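You operate a simulated robot arm through the tools that you are given. There is no shell and no other tool. Be economical: measure what you need, move in short steps, check, and stop when the job is done.

The job below is to be done with a simulated robot arm. You get a single attempt, and the scene is never put back.

## Task
Mark all three tabs at the laser line with the plan card's pencil.
Fine: the card names its colour; one mark a tab; stand the pencil back in its cup.

The check looks at the end state, three seconds after you hand in, the way a careful person would. Anything else that was tipped, shoved, dropped, spilled or broken makes it a failure.

## Robot
A 7-joint arm with a two-finger parallel gripper, fixed in place. Base frame: the origin is at the foot of the arm, x ahead of it, y to its left, z up; the work surface is at about z = 0.824. Units: m, rad, N and s.
With the tool pointing down near the work surface it reaches from about 0.3 to 0.7 m from the base axis. Its first joint turns from -1.152 to 1.152 rad. Payload 1.57 kg.
Tool frame: the origin (TCP) lies between the finger pads and is the grasp point; the fingertips stand 0.03 m ahead of it; z points along the fingers, y is the line along which they close. Largest opening 0.11 m; finger width 0.024, thickness 0.012; the body of the gripper, 0.048 by 0.112 m, starts 0.078 m behind the TCP.
Orientation is that of the tool frame in the base frame, as a unit quaternion [w, x, y, z]. With the fingers straight down and closing along the base's y, the tool's x points along the base's -x, its y along +y and its z along -z.

## Interface
- The arm moves only by the tool jog_arm. Its argument "deltas" is a list of rows, each an object (a shift or turn left out is 0, a gripper value left out holds the last) with "linear": the shift along the base's x, y, z in m, a list of three; "angular": the turn, a rotation vector about the base's x, y, z in rad, a list of three. In form: [{"linear": [x, y, z], "angular": [wx, wy, wz]}, ...]. A call has 1 to 10 rows; each row is the pose to reach, as a shift and turn from the pose commanded when the call began. "grip" is the finger opening in m, from 0 to 0.11, set as the call begins (left out, the last holds). A row lasts 0.2 s, in which the tool goes at most 0.05 m and 0.15 rad; a call with a longer step from one row to the next is refused whole, and so is a gripper value outside its range. A pose out of reach is approached as far as the arm can. The call stops where the force on the tool passes 40 N (or 10 N more than at its start, if that is more) or the arm is blocked; 0.2 s more then pass. Each finger travels about 0.108 m/s and halts on what it meets, pressing with about 38 N; the grip force reading is that of the motor and also rises with nothing between the fingers. The clock runs only during rows and for 0.2 s after the last one: add rows that repeat a pose to give the fingers time. It gives the time, the measured TCP pose, the force on the tool (base axes), the opening and the grip force at its end, in the units of the frame above (readings bear some noise).
- Cameras (640 x 400 px; columns grow to the right, rows downward): "scene" is fixed at [0.1679, -0.392, 1.4161]; the picture's right is [0.77, -0.64, 0.00], its down [-0.29, -0.34, -0.89] and it looks along [0.58, 0.69, -0.45] (base axes); focal length 294 px, centre (320, 200). "wrist" rides on the gripper at [0.07, 0.016, -0.141] in the tool frame; the picture's right is [-0.23, 0.97, 0.00], its down [-0.86, -0.20, -0.48] and it looks along [-0.47, -0.11, 0.88] (tool axes); focal length 222 px, centre (320, 200). There is no depth. A picture from a camera that has moved, and an enlarged one, comes with that camera's place and axes in the base frame and with its lens.
- capture(camera): a new picture of that camera. It takes no simulated time.
- enlarge(camera, box): a new picture of the part [left, top, right, bottom] of that camera's present view, enlarged. It takes no simulated time.
- finish_job(): hands the job in; it is judged then, once.

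Work in short steps. Places have to be worked out from the pictures, the camera data and where the tool is seen: move nearer, look again, correct. Check each grasp and each placing, and mend what went wrong. You have 120 turns and 64 pictures in all, those below and enlarged ones among them. Open the gripper and draw the arm clear of the work before you hand the job in, unless the task says otherwise; then end with one line.

The tools are called after "Emit:" by a JSON object that holds its "api" and its "payload". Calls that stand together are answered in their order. jog_arm: Moves the arm, as the interface text tells. Its arguments: {"type":"object","properties":{"deltas":{"type":"array","items":{"type":"object","properties":{"linear":{"type":"array","items":{"type":"number"}},"angular":{"type":"array","items":{"type":"number"}}}}},"grip":{"type":"number"}},"required":["deltas"]} The other tools are called the same way: capture (camera) takes a picture; enlarge (camera, box) takes an enlarged picture of a part of a camera's view; finish_job () hands the job in.

At the start:

```text
t: 0.0
position: [0.3418, -0.0516, 1.3078]
tcp_rot: [0.0, 0.0, 1.0, 0.001]
wrist_force: [-0.1, 0.3, 0.3]
finger_gap: 0.1102
grip_force: 0.1
```

scene: 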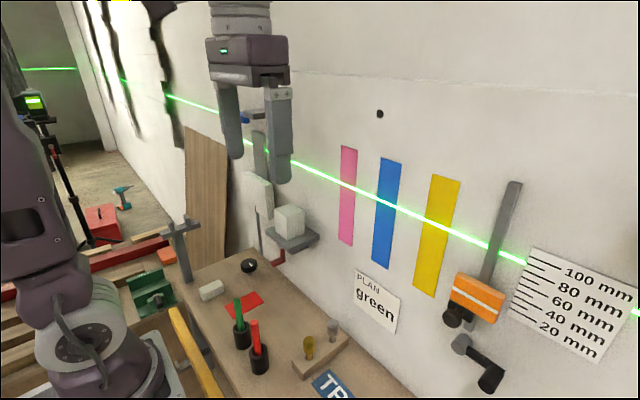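
wrist: 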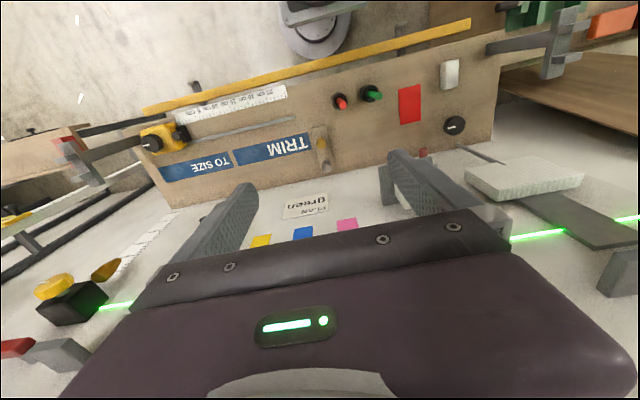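

The card reads "green"; a green and a red pencil stand in two cups. I look closer at the cups and tabs.

Emit:
{"api": "enlarge", "payload": {"camera": "scene", "box": [190, 250, 350, 390]}}

Emit:
{"api": "enlarge", "payload": {"camera": "scene", "box": [310, 130, 510, 340]}}

Emit:
{"api": "enlarge", "payload": {"camera": "wrist", "box": [300, 70, 480, 180]}}

```text
2.86 times, centred on (270, 320) of scene
camera zoom: at [0.1679, -0.392, 1.4161], right [0.77, -0.64, 0.0], down [-0.29, -0.34, -0.89], along [0.58, 0.69, -0.45], focal length 840 px, centre (463, -143)
```

zoom: 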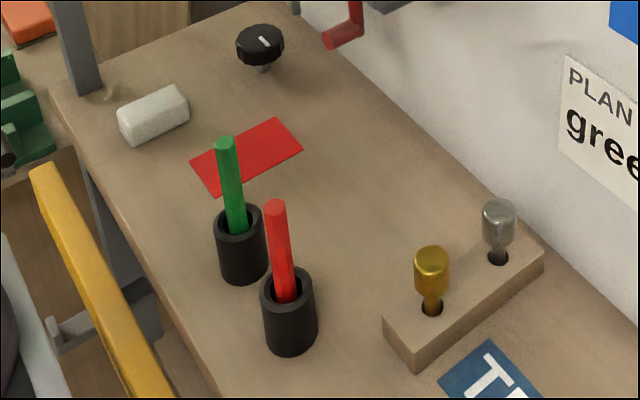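

```text
1.90 times, centred on (410, 235) of scene
camera zoom: at [0.1679, -0.392, 1.4161], right [0.77, -0.64, 0.0], down [-0.29, -0.34, -0.89], along [0.58, 0.69, -0.45], focal length 560 px, centre (149, 133)
```

zoom: 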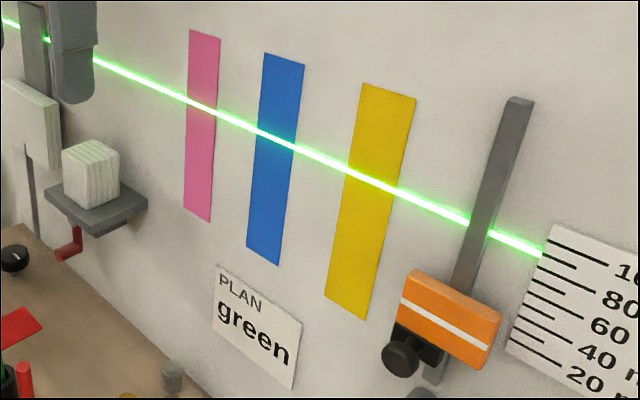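

```text
3.56 times, centred on (390, 125) of wrist
camera zoom: at [0.2728, -0.0346, 1.4496], right [0.23, 0.97, 0.0], down [0.86, -0.2, 0.48], along [0.47, -0.11, -0.88], focal length 790 px, centre (71, 467)
```

zoom: 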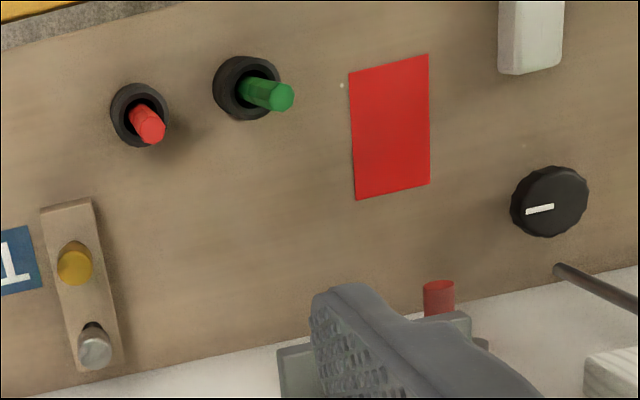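

Green pencil top is about (0.331, 0.0745, 0.953), the cup rim z≈0.87, the wall x≈0.53 and the laser z≈1.193. I move above the pencil with the opening narrowed to 0.05, so the fingers clear the red one.

Emit:
{"api": "jog_arm", "payload": {"deltas": [{"linear": [-0.001, 0.018, -0.036]}, {"linear": [-0.003, 0.036, -0.073]}, {"linear": [-0.005, 0.054, -0.11]}, {"linear": [-0.006, 0.072, -0.147]}, {"linear": [-0.008, 0.09, -0.184]}, {"linear": [-0.009, 0.108, -0.221]}, {"linear": [-0.011, 0.126, -0.258]}, {"linear": [-0.011, 0.126, -0.258]}], "grip": 0.05}}

Emit:
{"api": "capture", "payload": {"camera": "wrist"}}

Emit:
{"api": "capture", "payload": {"camera": "scene"}}

```text
t: 1.8
position: [0.3319, 0.0763, 1.0498]
tcp_rot: [0.0, 0.0, 1.0, 0.0]
wrist_force: [0.5, 0.0, 0.0]
finger_gap: 0.0501
grip_force: 0.0
```

```text
58 pictures are left
camera wrist: at [0.2625, 0.0929, 1.1916], right [0.23, 0.97, 0.0], down [0.86, -0.2, 0.48], along [0.47, -0.11, -0.88], focal length 222 px, centre (320, 200)
```

wrist: 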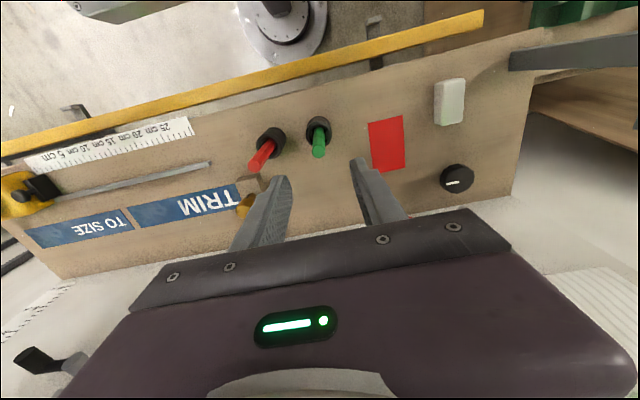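

```text
57 pictures are left
```

scene: 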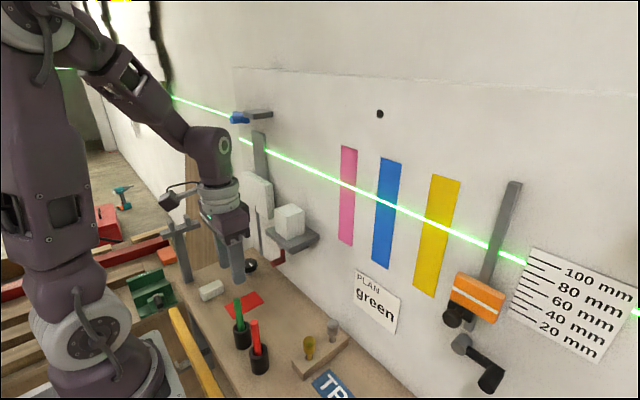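

The wrist view puts the pencil top at (0.334, 0.074), under the tool. I lower to z≈0.91 with the fingers straddling it, keeping the tips above the rim.

Emit:
{"api": "jog_arm", "payload": {"deltas": [{"linear": [0.001, -0.002, -0.04]}, {"linear": [0.001, -0.002, -0.08]}, {"linear": [0.001, -0.002, -0.11]}, {"linear": [0.001, -0.002, -0.141]}, {"linear": [0.001, -0.002, -0.141]}]}}

Emit:
{"api": "enlarge", "payload": {"camera": "wrist", "box": [220, 80, 420, 230]}}

Emit:
{"api": "enlarge", "payload": {"camera": "scene", "box": [190, 230, 310, 390]}}

```text
t: 3.0
position: [0.3337, 0.0721, 0.9084]
tcp_rot: [0.001, 0.0, 1.0, 0.0]
wrist_force: [0.6, -0.3, 0.1]
finger_gap: 0.0502
grip_force: 0.1
```

```text
2.67 times, centred on (320, 155) of wrist
camera zoom: at [0.2647, 0.0899, 1.0498], right [0.23, 0.97, 0.0], down [0.85, -0.2, 0.48], along [0.47, -0.11, -0.88], focal length 592 px, centre (320, 320)
```

zoom: 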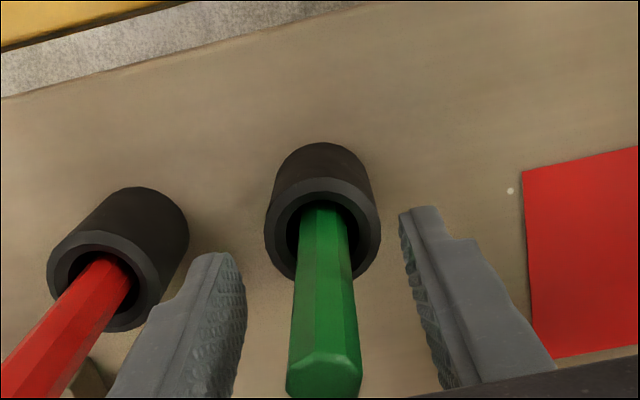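

```text
2.50 times, centred on (250, 310) of scene
camera zoom: at [0.1679, -0.392, 1.4161], right [0.77, -0.64, 0.0], down [-0.29, -0.34, -0.89], along [0.58, 0.69, -0.45], focal length 735 px, centre (495, -75)
```

zoom: 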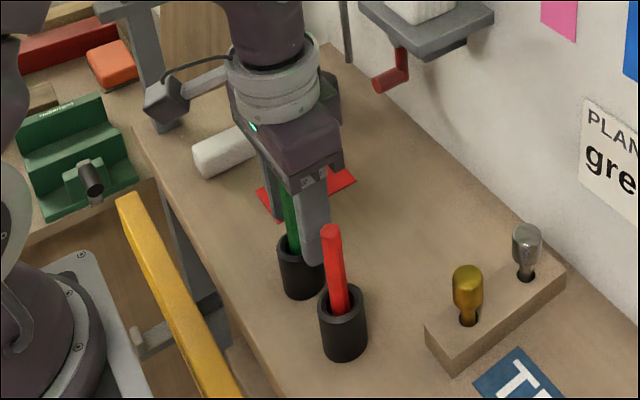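

The pencil appears at about (0.327, 0.077), slightly nearer the base than the TCP. I shift to centre on it and then close.

Emit:
{"api": "jog_arm", "payload": {"deltas": [{"linear": [-0.006, 0.003, 0.0]}, {"linear": [-0.006, 0.003, 0.0]}]}}

Emit:
{"api": "enlarge", "payload": {"camera": "wrist", "box": [220, 80, 420, 230]}}

Emit:
{"api": "jog_arm", "payload": {"deltas": [{"linear": [0, 0, 0]}, {"linear": [0, 0, 0]}, {"linear": [0, 0, 0]}, {"linear": [0, 0, 0]}], "grip": 0.0}}

Emit:
{"api": "enlarge", "payload": {"camera": "wrist", "box": [220, 80, 420, 230]}}

```text
t: 3.6
position: [0.3274, 0.0773, 0.9086]
tcp_rot: [0.0, 0.0, 1.0, 0.0]
wrist_force: [-0.2, 0.3, -0.3]
finger_gap: 0.0502
grip_force: 0.0
```

```text
2.67 times, centred on (320, 155) of wrist
camera zoom: at [0.2581, 0.0934, 1.0502], right [0.23, 0.97, 0.0], down [0.86, -0.2, 0.48], along [0.47, -0.11, -0.88], focal length 592 px, centre (320, 320)
```

zoom: 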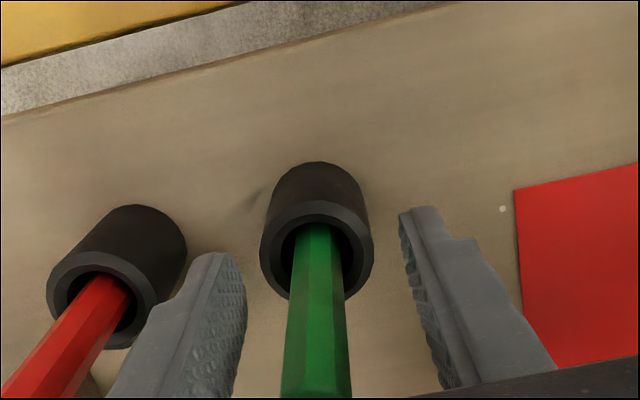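

```text
t: 4.6
position: [0.3277, 0.0766, 0.9085]
tcp_rot: [0.001, -0.001, 1.0, 0.001]
wrist_force: [-0.2, 0.6, 0.4]
finger_gap: 0.014
grip_force: 30.3
```

```text
2.67 times, centred on (320, 155) of wrist
camera zoom: at [0.2581, 0.0933, 1.0502], right [0.23, 0.97, 0.0], down [0.86, -0.2, 0.48], along [0.47, -0.11, -0.88], focal length 592 px, centre (320, 320)
```

zoom: 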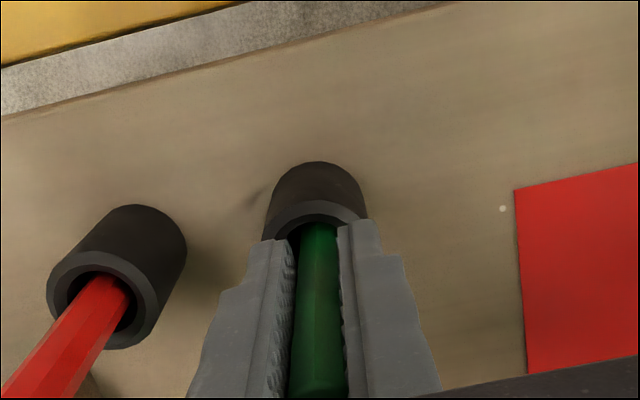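

Gripped at 0.014 m with 30 N. I lift straight up and check the tip.

Emit:
{"api": "jog_arm", "payload": {"deltas": [{"linear": [0, 0, 0.02]}, {"linear": [0, 0, 0.05]}, {"linear": [0, 0, 0.09]}, {"linear": [0, 0, 0.13]}, {"linear": [0, 0, 0.17]}, {"linear": [0, 0, 0.2]}, {"linear": [0, 0, 0.2]}]}}

Emit:
{"api": "enlarge", "payload": {"camera": "scene", "box": [160, 180, 340, 390]}}

```text
t: 6.2
position: [0.3252, 0.0756, 1.1096]
tcp_rot: [0.0, -0.001, 1.0, 0.0]
wrist_force: [-0.2, -0.2, 0.5]
finger_gap: 0.0141
grip_force: 30.0
```

```text
1.90 times, centred on (250, 285) of scene
camera zoom: at [0.1678, -0.392, 1.4161], right [0.77, -0.64, 0.0], down [-0.29, -0.34, -0.89], along [0.58, 0.69, -0.45], focal length 560 px, centre (453, 38)
```

zoom: 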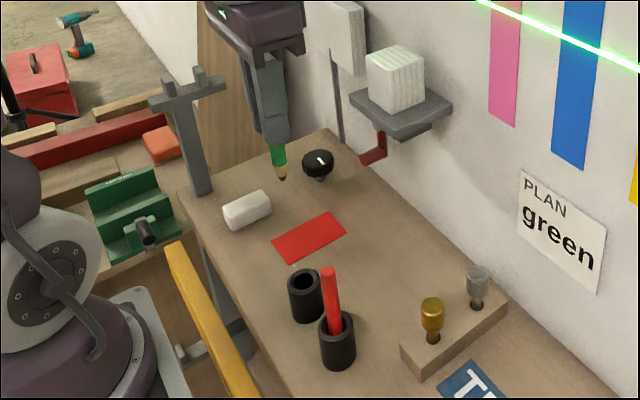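

The tip points down, about 0.085 m below the TCP. I move over in front of the pink tab, clear of the wall, and begin tilting the tool toward +x.

Emit:
{"api": "jog_arm", "payload": {"deltas": [{"linear": [0.0, -0.03, 0.03]}, {"linear": [0.0, -0.06, 0.06]}, {"linear": [0.0, -0.09, 0.09]}, {"linear": [0.0, -0.115, 0.11], "angular": [0, -0.14, 0]}, {"linear": [0.0, -0.115, 0.11], "angular": [0, -0.28, 0]}, {"linear": [0.0, -0.115, 0.11], "angular": [0, -0.42, 0]}, {"linear": [0.0, -0.115, 0.11], "angular": [0, -0.56, 0]}, {"linear": [0.0, -0.115, 0.11], "angular": [0, -0.7, 0]}, {"linear": [0.0, -0.115, 0.11], "angular": [0, -0.84, 0]}, {"linear": [0.0, -0.115, 0.11], "angular": [0, -0.84, 0]}]}}

Emit:
{"api": "capture", "payload": {"camera": "scene"}}

```text
t: 8.4
position: [0.3263, -0.0393, 1.2198]
tcp_rot: [0.409, 0.0, 0.913, -0.001]
wrist_force: [0.1, -1.0, -0.4]
finger_gap: 0.014
grip_force: 29.6
```

```text
51 pictures are left
```

scene: 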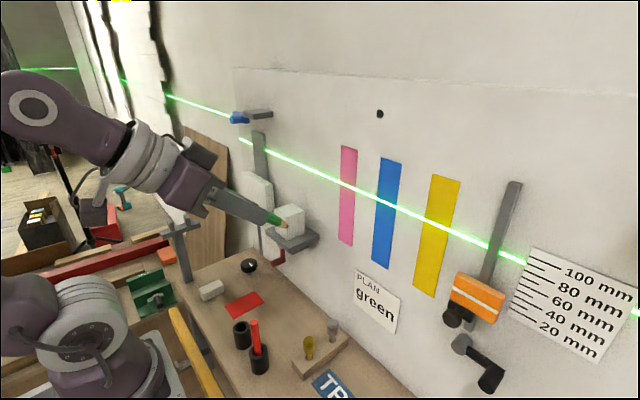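

It tracks well. I continue tilting until the pencil is horizontal.

Emit:
{"api": "jog_arm", "payload": {"deltas": [{"angular": [0, -0.14, 0]}, {"angular": [0, -0.28, 0]}, {"angular": [0, -0.42, 0]}, {"angular": [0, -0.56, 0]}, {"angular": [0, -0.73, 0], "linear": [0, 0, 0]}]}}

Emit:
{"api": "jog_arm", "payload": {"deltas": [{"angular": [0, -0.14, 0]}, {"angular": [0, -0.28, 0]}, {"angular": [0, -0.42, 0]}, {"angular": [0, -0.56, 0]}, {"angular": [0, -0.66, 0]}, {"angular": [0, -0.73, 0]}, {"angular": [0, -0.73, 0]}]}}

Emit:
{"api": "capture", "payload": {"camera": "scene"}}

```text
refused: row 5 steps farther than a row can; nothing moved
```

```text
t: 10.0
position: [0.3181, -0.0686, 1.2935]
tcp_rot: [0.707, 0.0, 0.707, 0.0]
wrist_force: [-0.3, 1.3, -0.3]
finger_gap: 0.014
grip_force: 30.4
out of reach, approached as far as the arm can: row 3, 4, 5, 6, 7
```

```text
50 pictures are left
```

scene: 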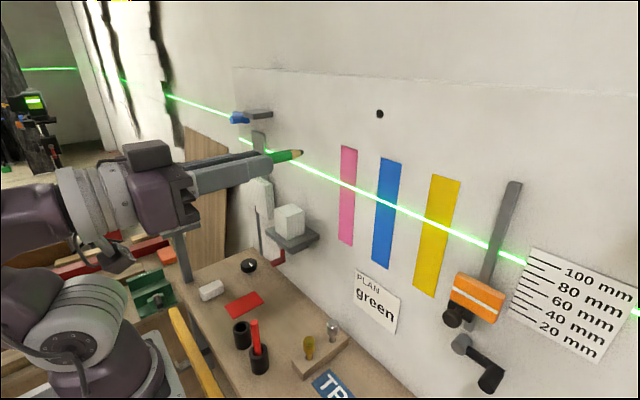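

Fully horizontal at this x is out of reach, since the arm folds too much. I tilt back by 0.35 rad and move a little forward to see where it goes.

Emit:
{"api": "jog_arm", "payload": {"deltas": [{"angular": [0, 0.12, 0], "linear": [0.01, 0, 0]}, {"angular": [0, 0.24, 0], "linear": [0.02, 0, 0]}, {"angular": [0, 0.35, 0], "linear": [0.03, 0, 0]}, {"angular": [0, 0.35, 0], "linear": [0.03, 0, 0]}, {"angular": [0, 0.35, 0], "linear": [0.03, 0, 0]}]}}

```text
t: 11.2
position: [0.3503, -0.0692, 1.2942]
tcp_rot: [0.573, 0.0, 0.819, -0.001]
wrist_force: [-0.5, 1.0, 0.4]
finger_gap: 0.0141
grip_force: 30.4
```

Now 20° below horizontal and reachable. I move the tip to about 4 cm in front of the pink tab at laser height, then look.

Emit:
{"api": "jog_arm", "payload": {"deltas": [{"linear": [0.02, 0.01, -0.024]}, {"linear": [0.04, 0.02, -0.048]}, {"linear": [0.06, 0.031, -0.072]}, {"linear": [0.06, 0.031, -0.072]}]}}

Emit:
{"api": "enlarge", "payload": {"camera": "scene", "box": [220, 110, 420, 270]}}

Emit:
{"api": "capture", "payload": {"camera": "wrist"}}

```text
t: 12.2
position: [0.4091, -0.0377, 1.2211]
tcp_rot: [0.572, 0.0, 0.82, 0.0]
wrist_force: [-0.9, 0.3, 0.3]
finger_gap: 0.0144
grip_force: 30.4
```

```text
2.50 times, centred on (320, 190) of scene
camera zoom: at [0.1679, -0.392, 1.4161], right [0.77, -0.64, 0.0], down [-0.29, -0.34, -0.89], along [0.58, 0.69, -0.45], focal length 735 px, centre (320, 225)
```

zoom: 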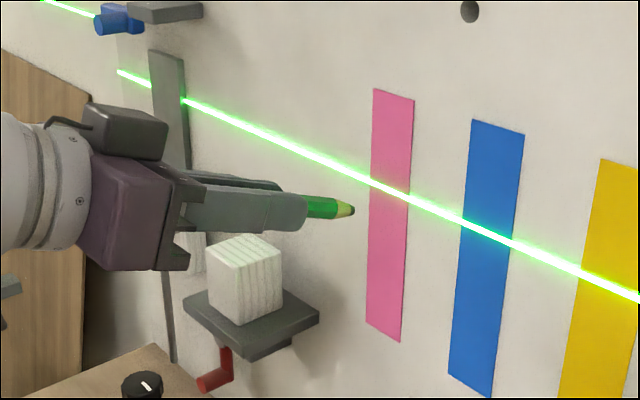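

```text
48 pictures are left
camera wrist: at [0.2535, -0.0215, 1.2043], right [0.08, 0.97, 0.21], down [-0.15, -0.2, 0.97], along [0.98, -0.11, 0.13], focal length 222 px, centre (320, 200)
```

wrist: 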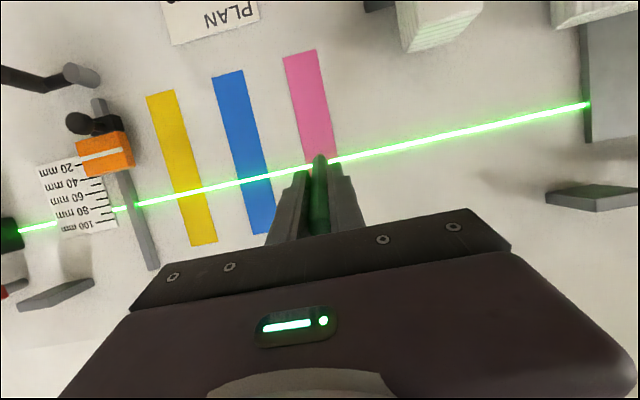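

The tip is estimated at about (0.498, -0.038, 1.186) against a laser at 1.195 on the pink tab centre, y≈-0.040. I raise 9 mm and advance 2 cm, then look closely.

Emit:
{"api": "jog_arm", "payload": {"deltas": [{"linear": [0.0, -0.002, 0.009]}, {"linear": [0.018, -0.002, 0.009]}, {"linear": [0.018, -0.002, 0.009]}]}}

Emit:
{"api": "enlarge", "payload": {"camera": "scene", "box": [310, 160, 390, 210]}}

Emit:
{"api": "enlarge", "payload": {"camera": "wrist", "box": [280, 130, 360, 180]}}

```text
t: 13.0
position: [0.4277, -0.0414, 1.2305]
tcp_rot: [0.572, 0.0, 0.82, 0.0]
wrist_force: [-0.1, -0.5, -0.2]
finger_gap: 0.0141
grip_force: 30.1
```

```text
8.00 times, centred on (350, 185) of scene
camera zoom: at [0.1679, -0.392, 1.4161], right [0.77, -0.64, 0.0], down [-0.29, -0.34, -0.89], along [0.58, 0.69, -0.45], focal length 2352 px, centre (80, 320)
```

zoom: 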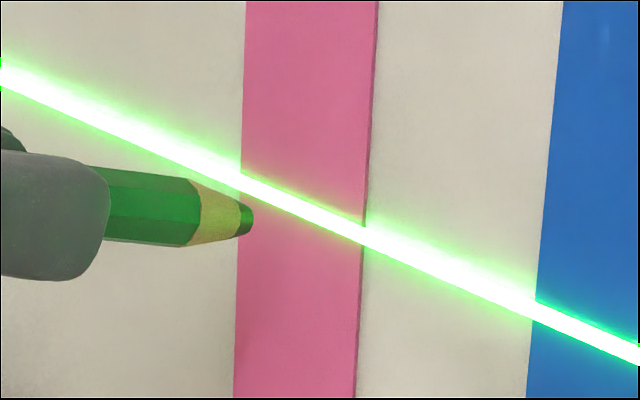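

```text
8.00 times, centred on (320, 155) of wrist
camera zoom: at [0.2698, -0.0237, 1.2133], right [0.08, 0.97, 0.21], down [-0.16, -0.2, 0.97], along [0.98, -0.11, 0.14], focal length 1777 px, centre (320, 560)
```

zoom: 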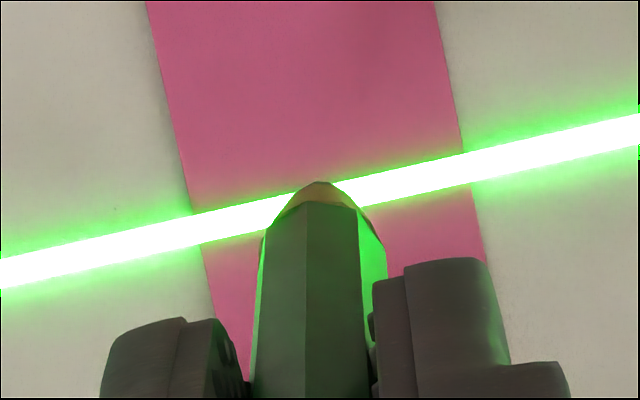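

The remaining gap is about 15 mm and the tip is roughly 1.5 mm above the line. I drop 1.5 mm and creep forward, watching force.

Emit:
{"api": "jog_arm", "payload": {"deltas": [{"linear": [0.0, -0.001, -0.0015]}, {"linear": [0.007, -0.001, -0.0015]}, {"linear": [0.011, -0.001, -0.0015]}, {"linear": [0.011, -0.001, -0.0015]}]}}

Emit:
{"api": "enlarge", "payload": {"camera": "scene", "box": [310, 160, 390, 210]}}

```text
t: 14.0
position: [0.4376, -0.0399, 1.2287]
tcp_rot: [0.573, 0.0, 0.82, 0.0]
wrist_force: [0.3, 0.1, 0.0]
finger_gap: 0.0142
grip_force: 30.4
```

```text
8.00 times, centred on (350, 185) of scene
camera zoom: at [0.1679, -0.392, 1.4161], right [0.77, -0.64, 0.0], down [-0.29, -0.34, -0.89], along [0.58, 0.69, -0.45], focal length 2352 px, centre (80, 320)
```

zoom: 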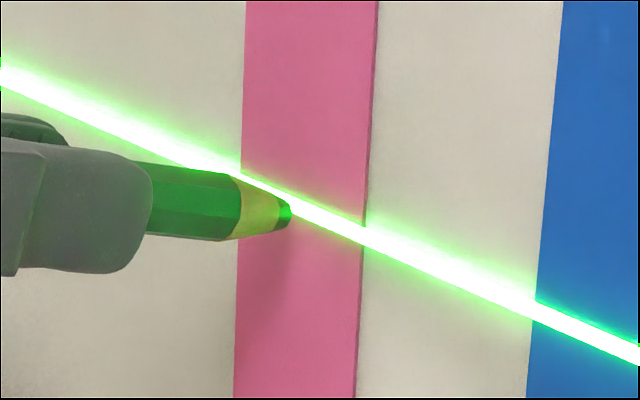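

The tip is now a few mm off the tab, right below the line, and heading onto it. I creep 1 mm per row.

Emit:
{"api": "jog_arm", "payload": {"deltas": [{"linear": [0.001, 0, 0]}, {"linear": [0.002, 0, 0]}, {"linear": [0.003, 0, 0]}, {"linear": [0.004, 0, 0]}]}}

Emit:
{"api": "enlarge", "payload": {"camera": "scene", "box": [310, 160, 390, 210]}}

Emit:
{"api": "enlarge", "payload": {"camera": "wrist", "box": [280, 130, 360, 180]}}

```text
t: 15.0
position: [0.4416, -0.0417, 1.2285]
tcp_rot: [0.573, 0.0, 0.82, 0.0]
wrist_force: [-0.1, 0.6, -0.2]
finger_gap: 0.0141
grip_force: 30.1
```

```text
8.00 times, centred on (350, 185) of scene
camera zoom: at [0.1679, -0.392, 1.4161], right [0.77, -0.64, 0.0], down [-0.29, -0.34, -0.89], along [0.58, 0.69, -0.45], focal length 2352 px, centre (80, 320)
```

zoom: 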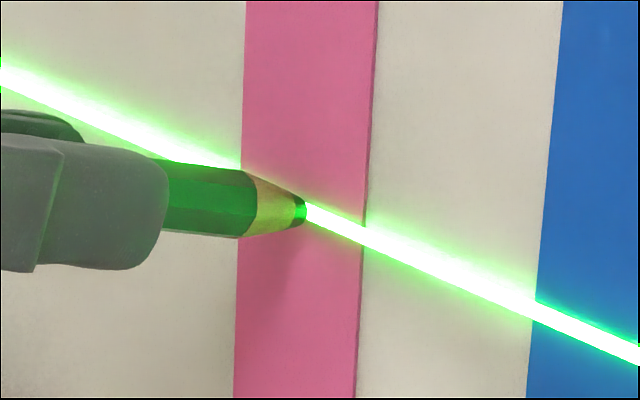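

```text
8.00 times, centred on (320, 155) of wrist
camera zoom: at [0.2854, -0.0241, 1.2112], right [0.08, 0.97, 0.21], down [-0.16, -0.2, 0.97], along [0.98, -0.11, 0.14], focal length 1777 px, centre (320, 560)
```

zoom: 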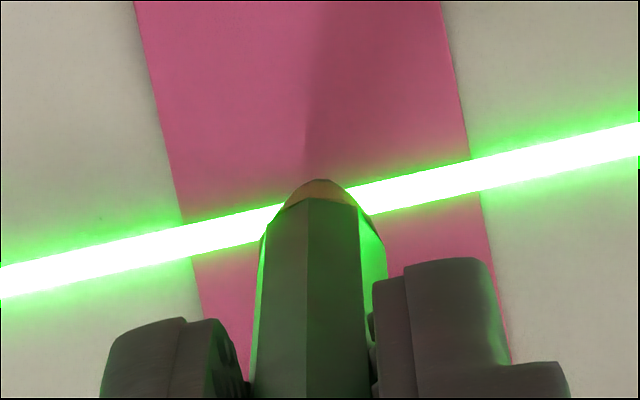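

On the line but no contact force yet. I creep on in half-millimetre rows.

Emit:
{"api": "jog_arm", "payload": {"deltas": [{"linear": [0.0005, 0, 0]}, {"linear": [0.001, 0, 0]}, {"linear": [0.0015, 0, 0]}]}}

Emit:
{"api": "enlarge", "payload": {"camera": "scene", "box": [330, 170, 370, 195]}}

```text
t: 15.8
position: [0.4429, -0.0407, 1.2277]
tcp_rot: [0.573, 0.0, 0.82, 0.0]
wrist_force: [-8.2, -1.0, -2.3]
finger_gap: 0.0141
grip_force: 30.5
```

```text
16.00 times, centred on (350, 182) of scene
camera zoom: at [0.1676, -0.392, 1.4161], right [0.77, -0.64, 0.0], down [-0.29, -0.34, -0.9], along [0.58, 0.69, -0.45], focal length 4704 px, centre (-160, 480)
```

zoom: 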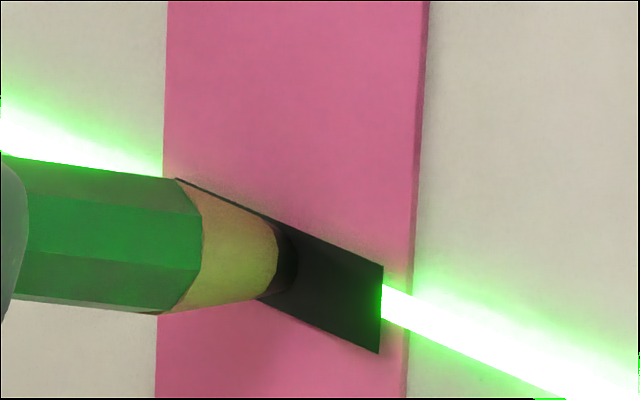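

Contact at 8 N, and a dark mark has appeared on the line. I back straight off and inspect it.

Emit:
{"api": "jog_arm", "payload": {"deltas": [{"linear": [-0.01, 0, 0]}, {"linear": [-0.04, 0, 0]}, {"linear": [-0.04, 0, 0]}]}}

Emit:
{"api": "enlarge", "payload": {"camera": "scene", "box": [310, 160, 390, 210]}}

```text
t: 16.6
position: [0.4029, -0.0424, 1.2269]
tcp_rot: [0.573, -0.001, 0.82, 0.001]
wrist_force: [-0.4, -0.2, -0.6]
finger_gap: 0.0143
grip_force: 30.6
```

```text
8.00 times, centred on (350, 185) of scene
camera zoom: at [0.1678, -0.392, 1.4161], right [0.77, -0.64, 0.0], down [-0.29, -0.34, -0.89], along [0.58, 0.69, -0.45], focal length 2352 px, centre (80, 320)
```

zoom: 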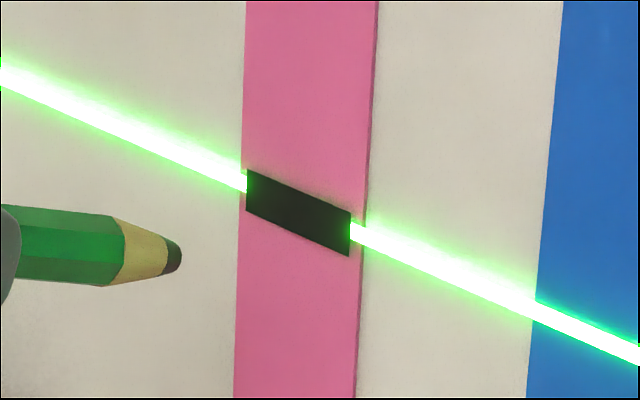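

The mark is clean, centred and about 1 mm below the line centre. Next is the blue tab, 91 mm further in -y: I go there 1 mm higher and stop short to check.

Emit:
{"api": "jog_arm", "payload": {"deltas": [{"linear": [0, -0.045, 0.001]}, {"linear": [0, -0.091, 0.001]}, {"linear": [0.015, -0.091, 0.001]}, {"linear": [0.03, -0.091, 0.001]}, {"linear": [0.034, -0.091, 0.001]}, {"linear": [0.034, -0.091, 0.001]}]}}

Emit:
{"api": "enlarge", "payload": {"camera": "scene", "box": [345, 175, 425, 225]}}

Emit:
{"api": "enlarge", "payload": {"camera": "wrist", "box": [280, 130, 360, 180]}}

```text
t: 18.0
position: [0.4376, -0.1318, 1.2309]
tcp_rot: [0.573, 0.0, 0.82, 0.0]
wrist_force: [0.0, -0.2, -0.9]
finger_gap: 0.0148
grip_force: 30.4
```

```text
8.00 times, centred on (385, 200) of scene
camera zoom: at [0.1679, -0.392, 1.4161], right [0.77, -0.64, 0.0], down [-0.29, -0.34, -0.89], along [0.58, 0.69, -0.45], focal length 2352 px, centre (-200, 200)
```

zoom: 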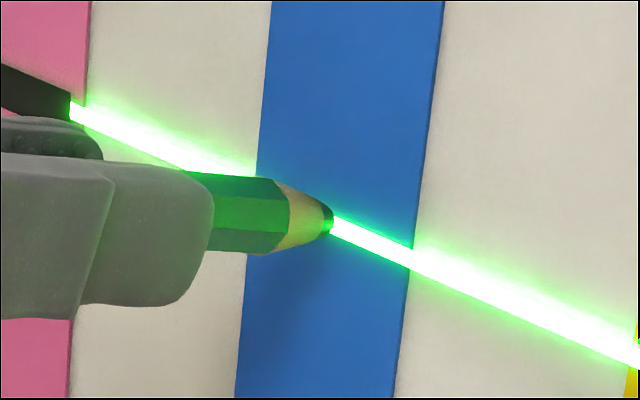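

```text
8.00 times, centred on (320, 155) of wrist
camera zoom: at [0.2815, -0.1149, 1.2144], right [0.08, 0.97, 0.21], down [-0.16, -0.2, 0.97], along [0.98, -0.11, 0.14], focal length 1777 px, centre (320, 560)
```

zoom: 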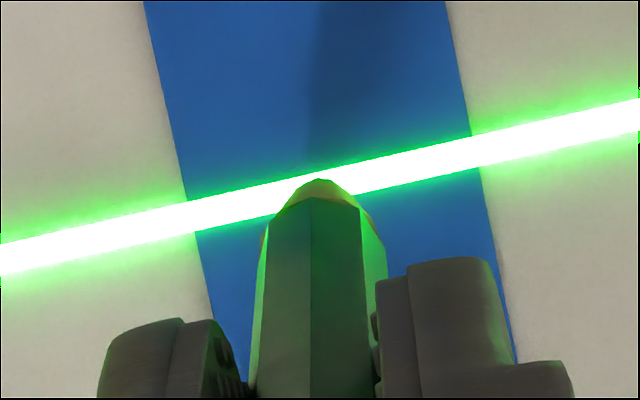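

Comparing with the pink approach, y is right and the tip is about 1 mm high. I lower 1 mm and creep in.

Emit:
{"api": "jog_arm", "payload": {"deltas": [{"linear": [0, 0.0005, -0.001]}, {"linear": [0.001, 0.0005, -0.001]}, {"linear": [0.002, 0.0005, -0.001]}, {"linear": [0.003, 0.0005, -0.001]}]}}

Emit:
{"api": "enlarge", "payload": {"camera": "scene", "box": [345, 175, 425, 225]}}

```text
t: 19.0
position: [0.4411, -0.1307, 1.2291]
tcp_rot: [0.573, 0.0, 0.82, 0.0]
wrist_force: [-0.8, -1.0, 0.0]
finger_gap: 0.0147
grip_force: 30.7
```

```text
8.00 times, centred on (385, 200) of scene
camera zoom: at [0.1679, -0.392, 1.4161], right [0.77, -0.64, 0.0], down [-0.29, -0.34, -0.89], along [0.58, 0.69, -0.45], focal length 2352 px, centre (-200, 200)
```

zoom: 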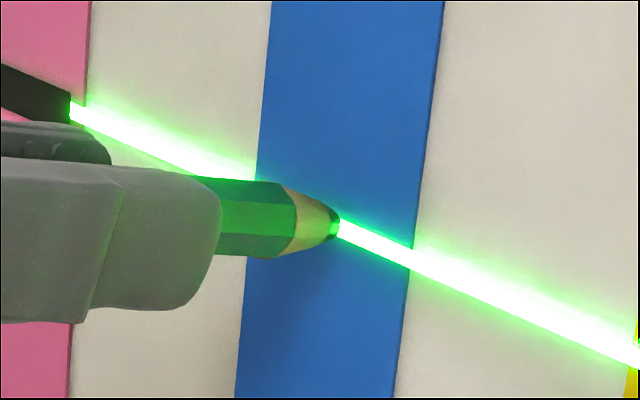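

Centred on the line, no contact yet. I creep in half-millimetre rows.

Emit:
{"api": "jog_arm", "payload": {"deltas": [{"linear": [0.0005, 0, 0]}, {"linear": [0.001, 0, 0]}, {"linear": [0.0015, 0, 0]}]}}

```text
t: 19.8
position: [0.4412, -0.1321, 1.2286]
tcp_rot: [0.573, 0.001, 0.82, -0.001]
wrist_force: [0.3, 0.1, 0.4]
finger_gap: 0.0149
grip_force: 31.1
```

No contact yet; a little further.

Emit:
{"api": "jog_arm", "payload": {"deltas": [{"linear": [0.0005, 0, 0]}, {"linear": [0.001, 0, 0]}]}}

Emit:
{"api": "enlarge", "payload": {"camera": "scene", "box": [345, 175, 425, 225]}}

```text
t: 20.4
position: [0.4418, -0.1313, 1.2288]
tcp_rot: [0.573, 0.0, 0.82, 0.0]
wrist_force: [-3.0, 0.4, 1.0]
finger_gap: 0.0147
grip_force: 31.0
```

```text
8.00 times, centred on (385, 200) of scene
camera zoom: at [0.1677, -0.3919, 1.4161], right [0.77, -0.64, 0.0], down [-0.29, -0.34, -0.89], along [0.58, 0.69, -0.45], focal length 2352 px, centre (-200, 200)
```

zoom: 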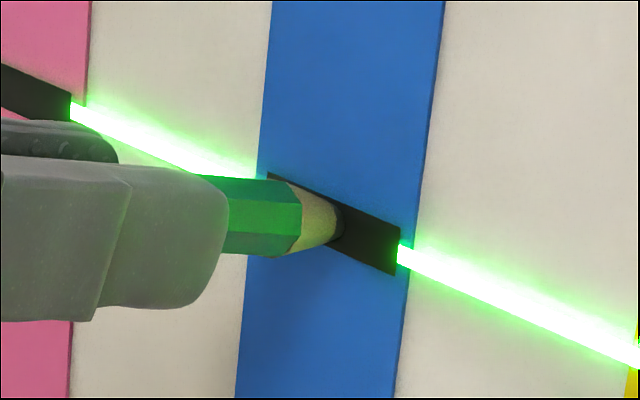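

Blue marked, centred on the line. I back off, move to the yellow tab (another -91 mm) and stop short.

Emit:
{"api": "jog_arm", "payload": {"deltas": [{"linear": [-0.01, 0, 0]}, {"linear": [-0.04, 0, 0]}, {"linear": [-0.04, -0.045, 0]}, {"linear": [-0.04, -0.091, 0]}, {"linear": [-0.025, -0.091, 0]}, {"linear": [-0.008, -0.091, 0]}, {"linear": [-0.008, -0.091, 0]}]}}

Emit:
{"api": "enlarge", "payload": {"camera": "scene", "box": [390, 190, 470, 240]}}

Emit:
{"api": "enlarge", "payload": {"camera": "wrist", "box": [280, 130, 360, 180]}}

```text
t: 22.0
position: [0.4357, -0.2238, 1.2289]
tcp_rot: [0.573, 0.0, 0.82, 0.0]
wrist_force: [-0.7, 0.7, 0.2]
finger_gap: 0.0147
grip_force: 30.7
```

```text
8.00 times, centred on (430, 215) of scene
camera zoom: at [0.1679, -0.392, 1.4161], right [0.77, -0.64, 0.0], down [-0.29, -0.34, -0.89], along [0.58, 0.69, -0.45], focal length 2352 px, centre (-560, 80)
```

zoom: 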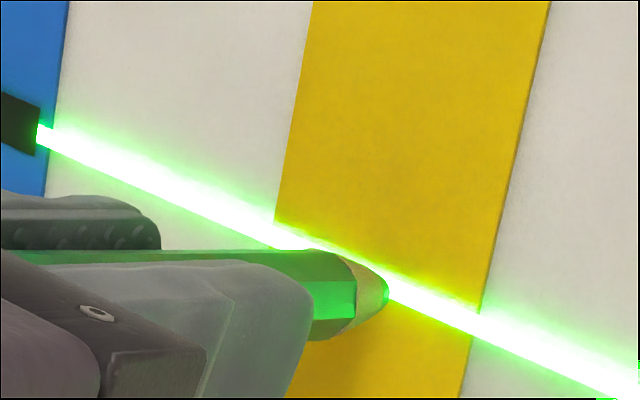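

```text
8.00 times, centred on (320, 155) of wrist
camera zoom: at [0.2794, -0.2076, 1.2131], right [0.08, 0.97, 0.21], down [-0.16, -0.2, 0.97], along [0.98, -0.11, 0.14], focal length 1777 px, centre (320, 560)
```

zoom: 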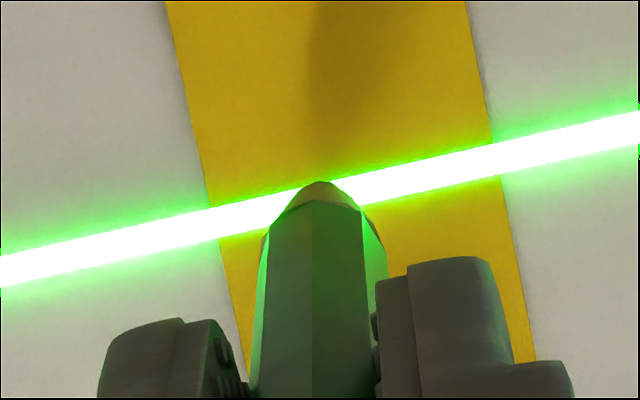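

Wrist view shows the yellow tab centre is about 3 mm toward +y. I correct that and creep in.

Emit:
{"api": "jog_arm", "payload": {"deltas": [{"linear": [0, 0.003, 0.0]}, {"linear": [0.002, 0.003, 0.0]}, {"linear": [0.004, 0.003, 0]}, {"linear": [0.005, 0.003, 0]}]}}

Emit:
{"api": "enlarge", "payload": {"camera": "scene", "box": [390, 190, 470, 240]}}

Emit:
{"api": "enlarge", "payload": {"camera": "wrist", "box": [280, 130, 360, 180]}}

```text
t: 23.0
position: [0.4401, -0.2193, 1.2296]
tcp_rot: [0.573, -0.001, 0.82, 0.0]
wrist_force: [0.2, -0.5, 0.0]
finger_gap: 0.0149
grip_force: 30.1
```

```text
8.00 times, centred on (430, 215) of scene
camera zoom: at [0.1679, -0.392, 1.4161], right [0.77, -0.64, 0.0], down [-0.29, -0.34, -0.89], along [0.58, 0.69, -0.45], focal length 2352 px, centre (-560, 80)
```

zoom: 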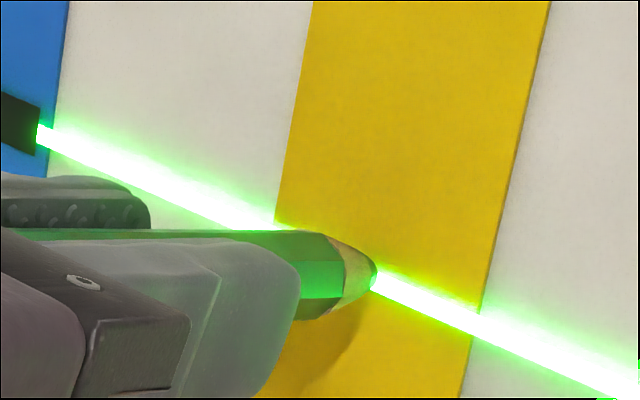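

```text
8.00 times, centred on (320, 155) of wrist
camera zoom: at [0.2836, -0.2028, 1.2131], right [0.08, 0.97, 0.21], down [-0.16, -0.2, 0.97], along [0.98, -0.11, 0.14], focal length 1777 px, centre (320, 560)
```

zoom: 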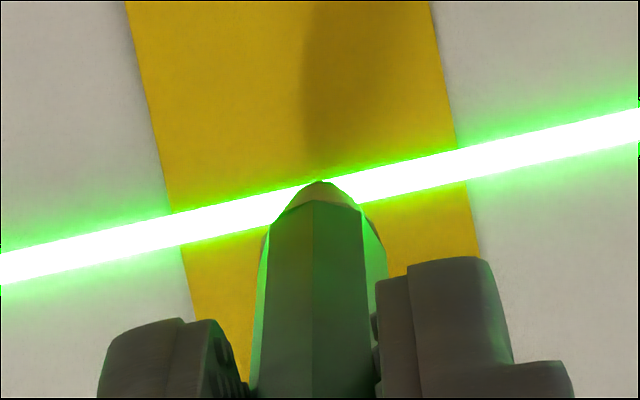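

Well aligned. I nudge y by -1 mm and creep to contact.

Emit:
{"api": "jog_arm", "payload": {"deltas": [{"linear": [0.0, -0.001, 0]}, {"linear": [0.0005, -0.001, 0]}, {"linear": [0.001, -0.001, 0]}, {"linear": [0.0015, -0.001, 0]}]}}

Emit:
{"api": "enlarge", "payload": {"camera": "scene", "box": [390, 190, 470, 240]}}

```text
t: 24.0
position: [0.4417, -0.2196, 1.2286]
tcp_rot: [0.573, 0.0, 0.82, 0.0]
wrist_force: [-0.7, -0.8, 0.3]
finger_gap: 0.0149
grip_force: 30.9
```

```text
8.00 times, centred on (430, 215) of scene
camera zoom: at [0.1678, -0.392, 1.4161], right [0.77, -0.64, 0.0], down [-0.29, -0.34, -0.89], along [0.58, 0.69, -0.45], focal length 2352 px, centre (-560, 80)
```

zoom: 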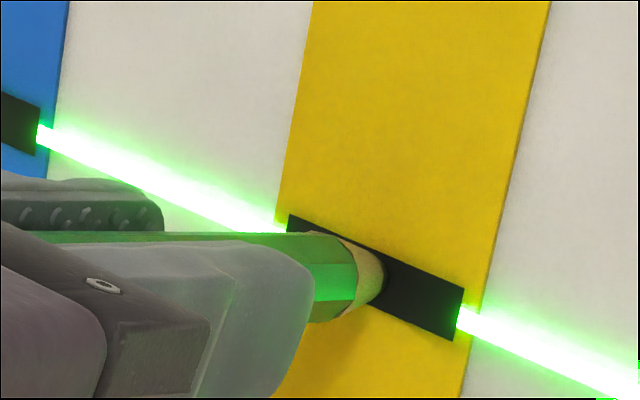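

All three are marked. I back off, and then begin rotating the tool to vertical while moving back in y.

Emit:
{"api": "jog_arm", "payload": {"deltas": [{"linear": [-0.01, 0, 0]}, {"linear": [-0.04, 0, 0]}, {"linear": [-0.075, 0, 0]}, {"linear": [-0.075, 0.04, 0], "angular": [0, 0.14, 0]}, {"linear": [-0.08, 0.08, 0], "angular": [0, 0.28, 0]}, {"linear": [-0.085, 0.12, 0], "angular": [0, 0.42, 0]}, {"linear": [-0.09, 0.16, 0], "angular": [0, 0.56, 0]}, {"linear": [-0.1, 0.18, 0], "angular": [0, 0.7, 0]}, {"linear": [-0.11, 0.18, 0], "angular": [0, 0.84, 0]}, {"linear": [-0.11, 0.18, 0], "angular": [0, 0.84, 0]}]}}

Emit:
{"api": "enlarge", "payload": {"camera": "scene", "box": [310, 130, 490, 250]}}

```text
t: 26.2
position: [0.3305, -0.0391, 1.2308]
tcp_rot: [0.188, 0.0, 0.982, 0.0]
wrist_force: [-0.7, -0.3, -0.1]
finger_gap: 0.0147
grip_force: 30.8
```

```text
3.33 times, centred on (400, 190) of scene
camera zoom: at [0.1679, -0.392, 1.4161], right [0.77, -0.64, 0.0], down [-0.29, -0.34, -0.89], along [0.58, 0.69, -0.45], focal length 980 px, centre (53, 233)
```

zoom: 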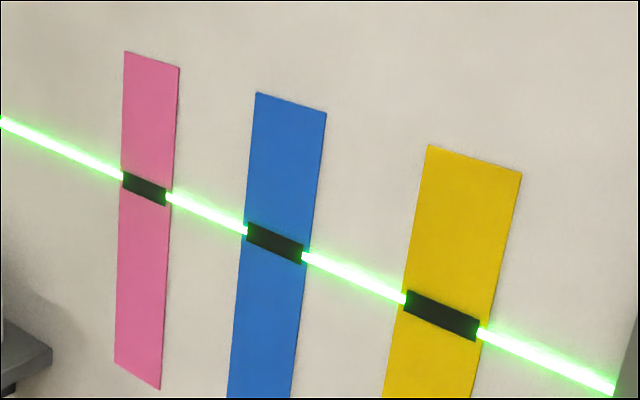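

All three marks sit on the line. I finish turning to vertical (0.379 rad left) and go above the cup.

Emit:
{"api": "jog_arm", "payload": {"deltas": [{"linear": [0, 0.03, 0], "angular": [0, 0.13, 0]}, {"linear": [-0.001, 0.06, -0.02], "angular": [0, 0.26, 0]}, {"linear": [-0.002, 0.09, -0.05], "angular": [0, 0.379, 0]}, {"linear": [-0.003, 0.116, -0.08], "angular": [0, 0.379, 0]}, {"linear": [-0.003, 0.116, -0.12], "angular": [0, 0.379, 0]}, {"linear": [-0.003, 0.116, -0.12], "angular": [0, 0.379, 0]}]}}

Emit:
{"api": "enlarge", "payload": {"camera": "scene", "box": [190, 230, 310, 390]}}

Emit:
{"api": "capture", "payload": {"camera": "wrist"}}

```text
t: 27.6
position: [0.3285, 0.0737, 1.1107]
tcp_rot: [0.0, -0.001, 1.0, 0.001]
wrist_force: [0.6, 1.1, -0.1]
finger_gap: 0.0144
grip_force: 30.8
```

```text
2.50 times, centred on (250, 310) of scene
camera zoom: at [0.1679, -0.392, 1.4161], right [0.77, -0.64, 0.0], down [-0.29, -0.34, -0.89], along [0.58, 0.69, -0.45], focal length 735 px, centre (495, -75)
```

zoom: 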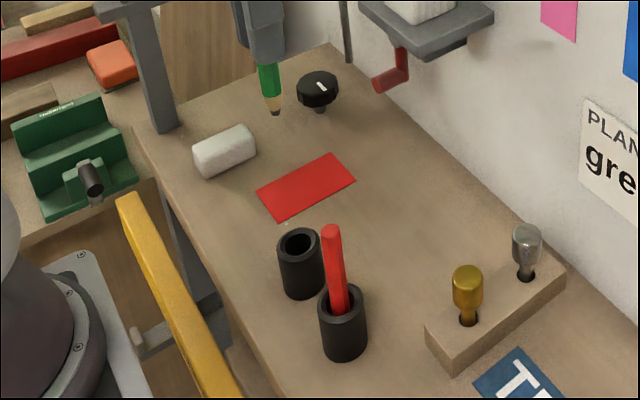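

```text
29 pictures are left
camera wrist: at [0.2587, 0.0921, 1.2518], right [0.23, 0.97, 0.0], down [0.85, -0.2, 0.48], along [0.47, -0.11, -0.88], focal length 222 px, centre (320, 200)
```

wrist: 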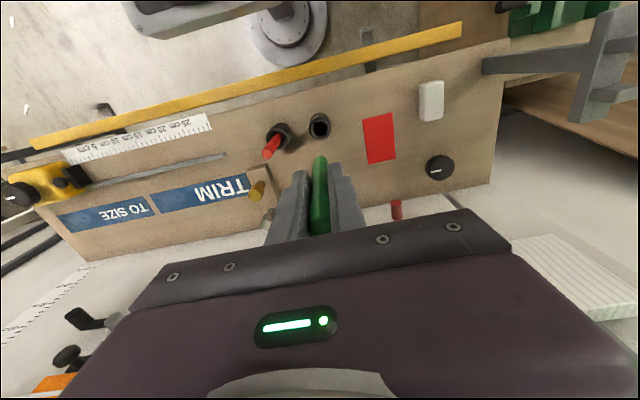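

The pencil is vertical over the empty cup. I lower until the tip is just above the rim and check alignment.

Emit:
{"api": "jog_arm", "payload": {"deltas": [{"linear": [0, 0.002, -0.04]}, {"linear": [0, 0.002, -0.08]}, {"linear": [0, 0.002, -0.115]}, {"linear": [0, 0.002, -0.14]}, {"linear": [0, 0.002, -0.14]}]}}

Emit:
{"api": "enlarge", "payload": {"camera": "scene", "box": [210, 270, 290, 370]}}

Emit:
{"api": "enlarge", "payload": {"camera": "wrist", "box": [260, 90, 380, 190]}}

```text
t: 28.8
position: [0.3279, 0.0747, 0.97]
tcp_rot: [0.001, 0.0, 1.0, 0.0]
wrist_force: [0.6, 0.4, -1.2]
finger_gap: 0.0144
grip_force: 30.6
```

```text
4.00 times, centred on (250, 320) of scene
camera zoom: at [0.1679, -0.392, 1.4161], right [0.77, -0.64, 0.0], down [-0.29, -0.34, -0.89], along [0.58, 0.69, -0.45], focal length 1176 px, centre (600, -280)
```

zoom: 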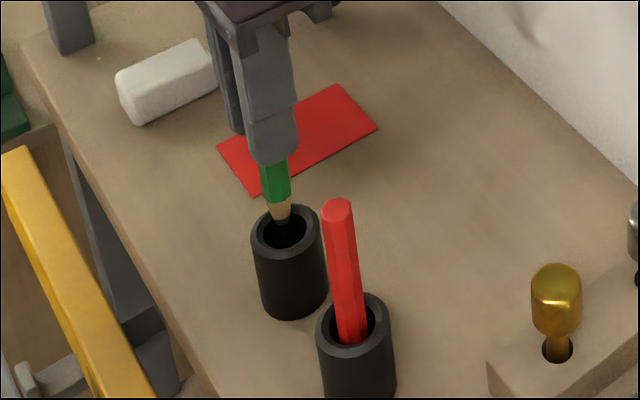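

```text
4.00 times, centred on (320, 140) of wrist
camera zoom: at [0.258, 0.0925, 1.1103], right [0.23, 0.97, 0.0], down [0.85, -0.2, 0.48], along [0.47, -0.11, -0.88], focal length 888 px, centre (320, 440)
```

zoom: 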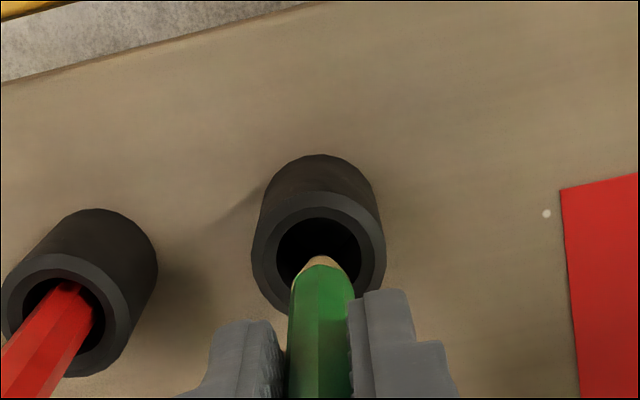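

The tip is dead centre over the hole. I lower to near the original grasp height and then creep to the floor.

Emit:
{"api": "jog_arm", "payload": {"deltas": [{"linear": [0, 0, -0.015]}, {"linear": [0, 0, -0.03]}, {"linear": [0, 0, -0.045]}, {"linear": [0, 0, -0.057]}, {"linear": [0, 0, -0.059]}, {"linear": [0, 0, -0.06]}]}}

Emit:
{"api": "enlarge", "payload": {"camera": "wrist", "box": [260, 90, 380, 190]}}

```text
t: 30.2
position: [0.328, 0.0779, 0.9076]
tcp_rot: [0.0, 0.0, 1.0, -0.001]
wrist_force: [2.6, -0.3, 25.0]
finger_gap: 0.0148
grip_force: 30.9
```

```text
4.00 times, centred on (320, 140) of wrist
camera zoom: at [0.2585, 0.0936, 1.05], right [0.23, 0.97, 0.0], down [0.85, -0.2, 0.48], along [0.47, -0.11, -0.88], focal length 888 px, centre (320, 440)
```

zoom: 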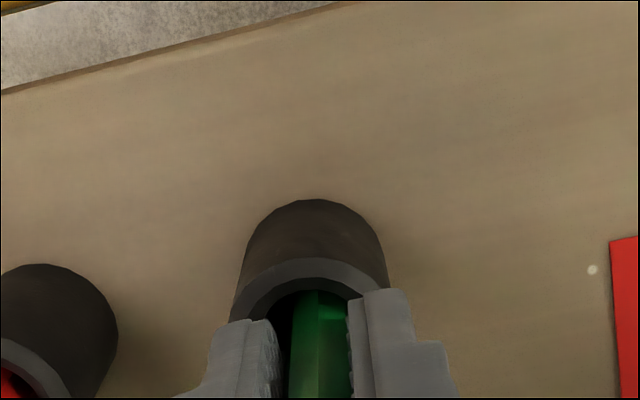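

It has bottomed out (25 N). I ease up 1 mm, then open to 0.05.

Emit:
{"api": "jog_arm", "payload": {"deltas": [{"linear": [0, 0, 0.0008]}, {"linear": [0, 0, 0.0008]}]}}

Emit:
{"api": "jog_arm", "payload": {"deltas": [{"linear": [0, 0, 0]}, {"linear": [0, 0, 0]}, {"linear": [0, 0, 0]}], "grip": 0.05}}

Emit:
{"api": "enlarge", "payload": {"camera": "wrist", "box": [220, 80, 420, 230]}}

```text
t: 30.8
position: [0.3282, 0.077, 0.9079]
tcp_rot: [0.0, 0.0, 1.0, 0.0]
wrist_force: [0.5, 0.2, -0.1]
finger_gap: 0.0148
grip_force: 30.6
```

```text
t: 31.6
position: [0.3289, 0.0762, 0.9092]
tcp_rot: [0.001, 0.0, 1.0, 0.0]
wrist_force: [-0.1, -0.4, 0.7]
finger_gap: 0.0498
grip_force: 0.0
```

```text
2.67 times, centred on (320, 155) of wrist
camera zoom: at [0.2587, 0.0937, 1.0509], right [0.23, 0.97, 0.0], down [0.85, -0.2, 0.48], along [0.47, -0.11, -0.88], focal length 592 px, centre (320, 320)
```

zoom: 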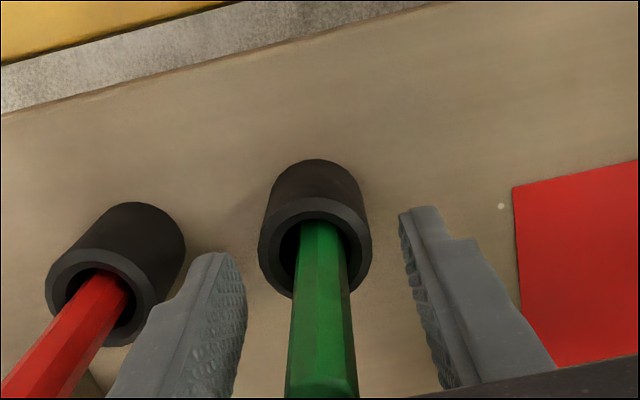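

The pencil is released and standing in its cup. I rise straight up, well clear.

Emit:
{"api": "jog_arm", "payload": {"deltas": [{"linear": [0, 0, 0.03]}, {"linear": [0, 0, 0.07]}, {"linear": [0, 0, 0.12]}, {"linear": [0, 0, 0.17]}, {"linear": [0, 0, 0.22]}, {"linear": [0, 0, 0.27]}, {"linear": [0, 0, 0.3]}, {"linear": [0, 0, 0.3]}]}}

Emit:
{"api": "capture", "payload": {"camera": "scene"}}

Emit:
{"api": "enlarge", "payload": {"camera": "scene", "box": [190, 230, 310, 390]}}

```text
t: 33.4
position: [0.3279, 0.0774, 1.2117]
tcp_rot: [0.0, 0.001, 1.0, 0.0]
wrist_force: [-0.6, 0.7, -1.4]
finger_gap: 0.0502
grip_force: 0.0
```

```text
24 pictures are left
```

scene: 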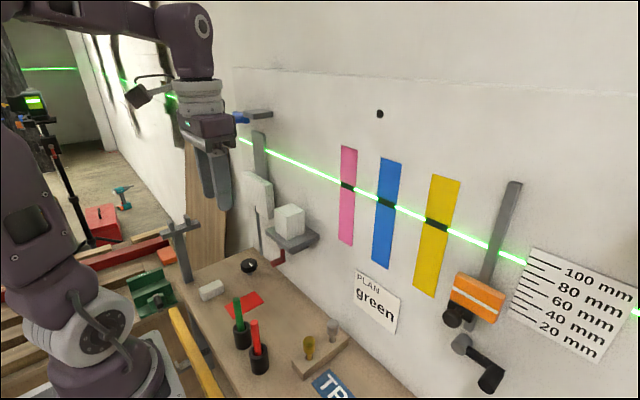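

```text
2.50 times, centred on (250, 310) of scene
camera zoom: at [0.1679, -0.392, 1.4161], right [0.77, -0.64, 0.0], down [-0.29, -0.34, -0.89], along [0.58, 0.69, -0.45], focal length 735 px, centre (495, -75)
```

zoom: 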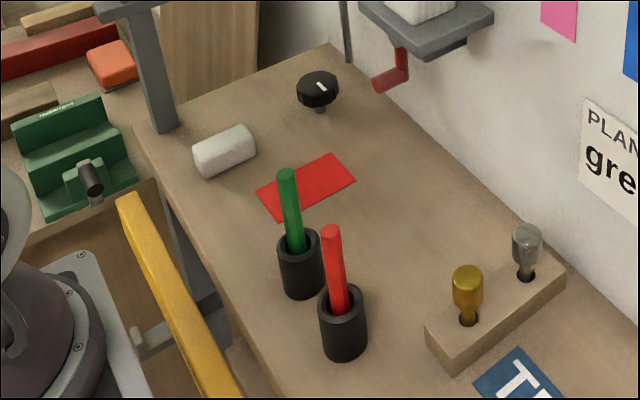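

Three marks are on the line, the green pencil is back in its cup, nothing else moved, and the gripper is open and clear. I hand in.

Emit:
{"api": "finish_job", "payload": {}}

```text
The job is handed in.
```

I marked all three tabs once each at the laser line with the green pencil, stood it back in its cup, and handed the job in; the final pictures show nothing else disturbed.
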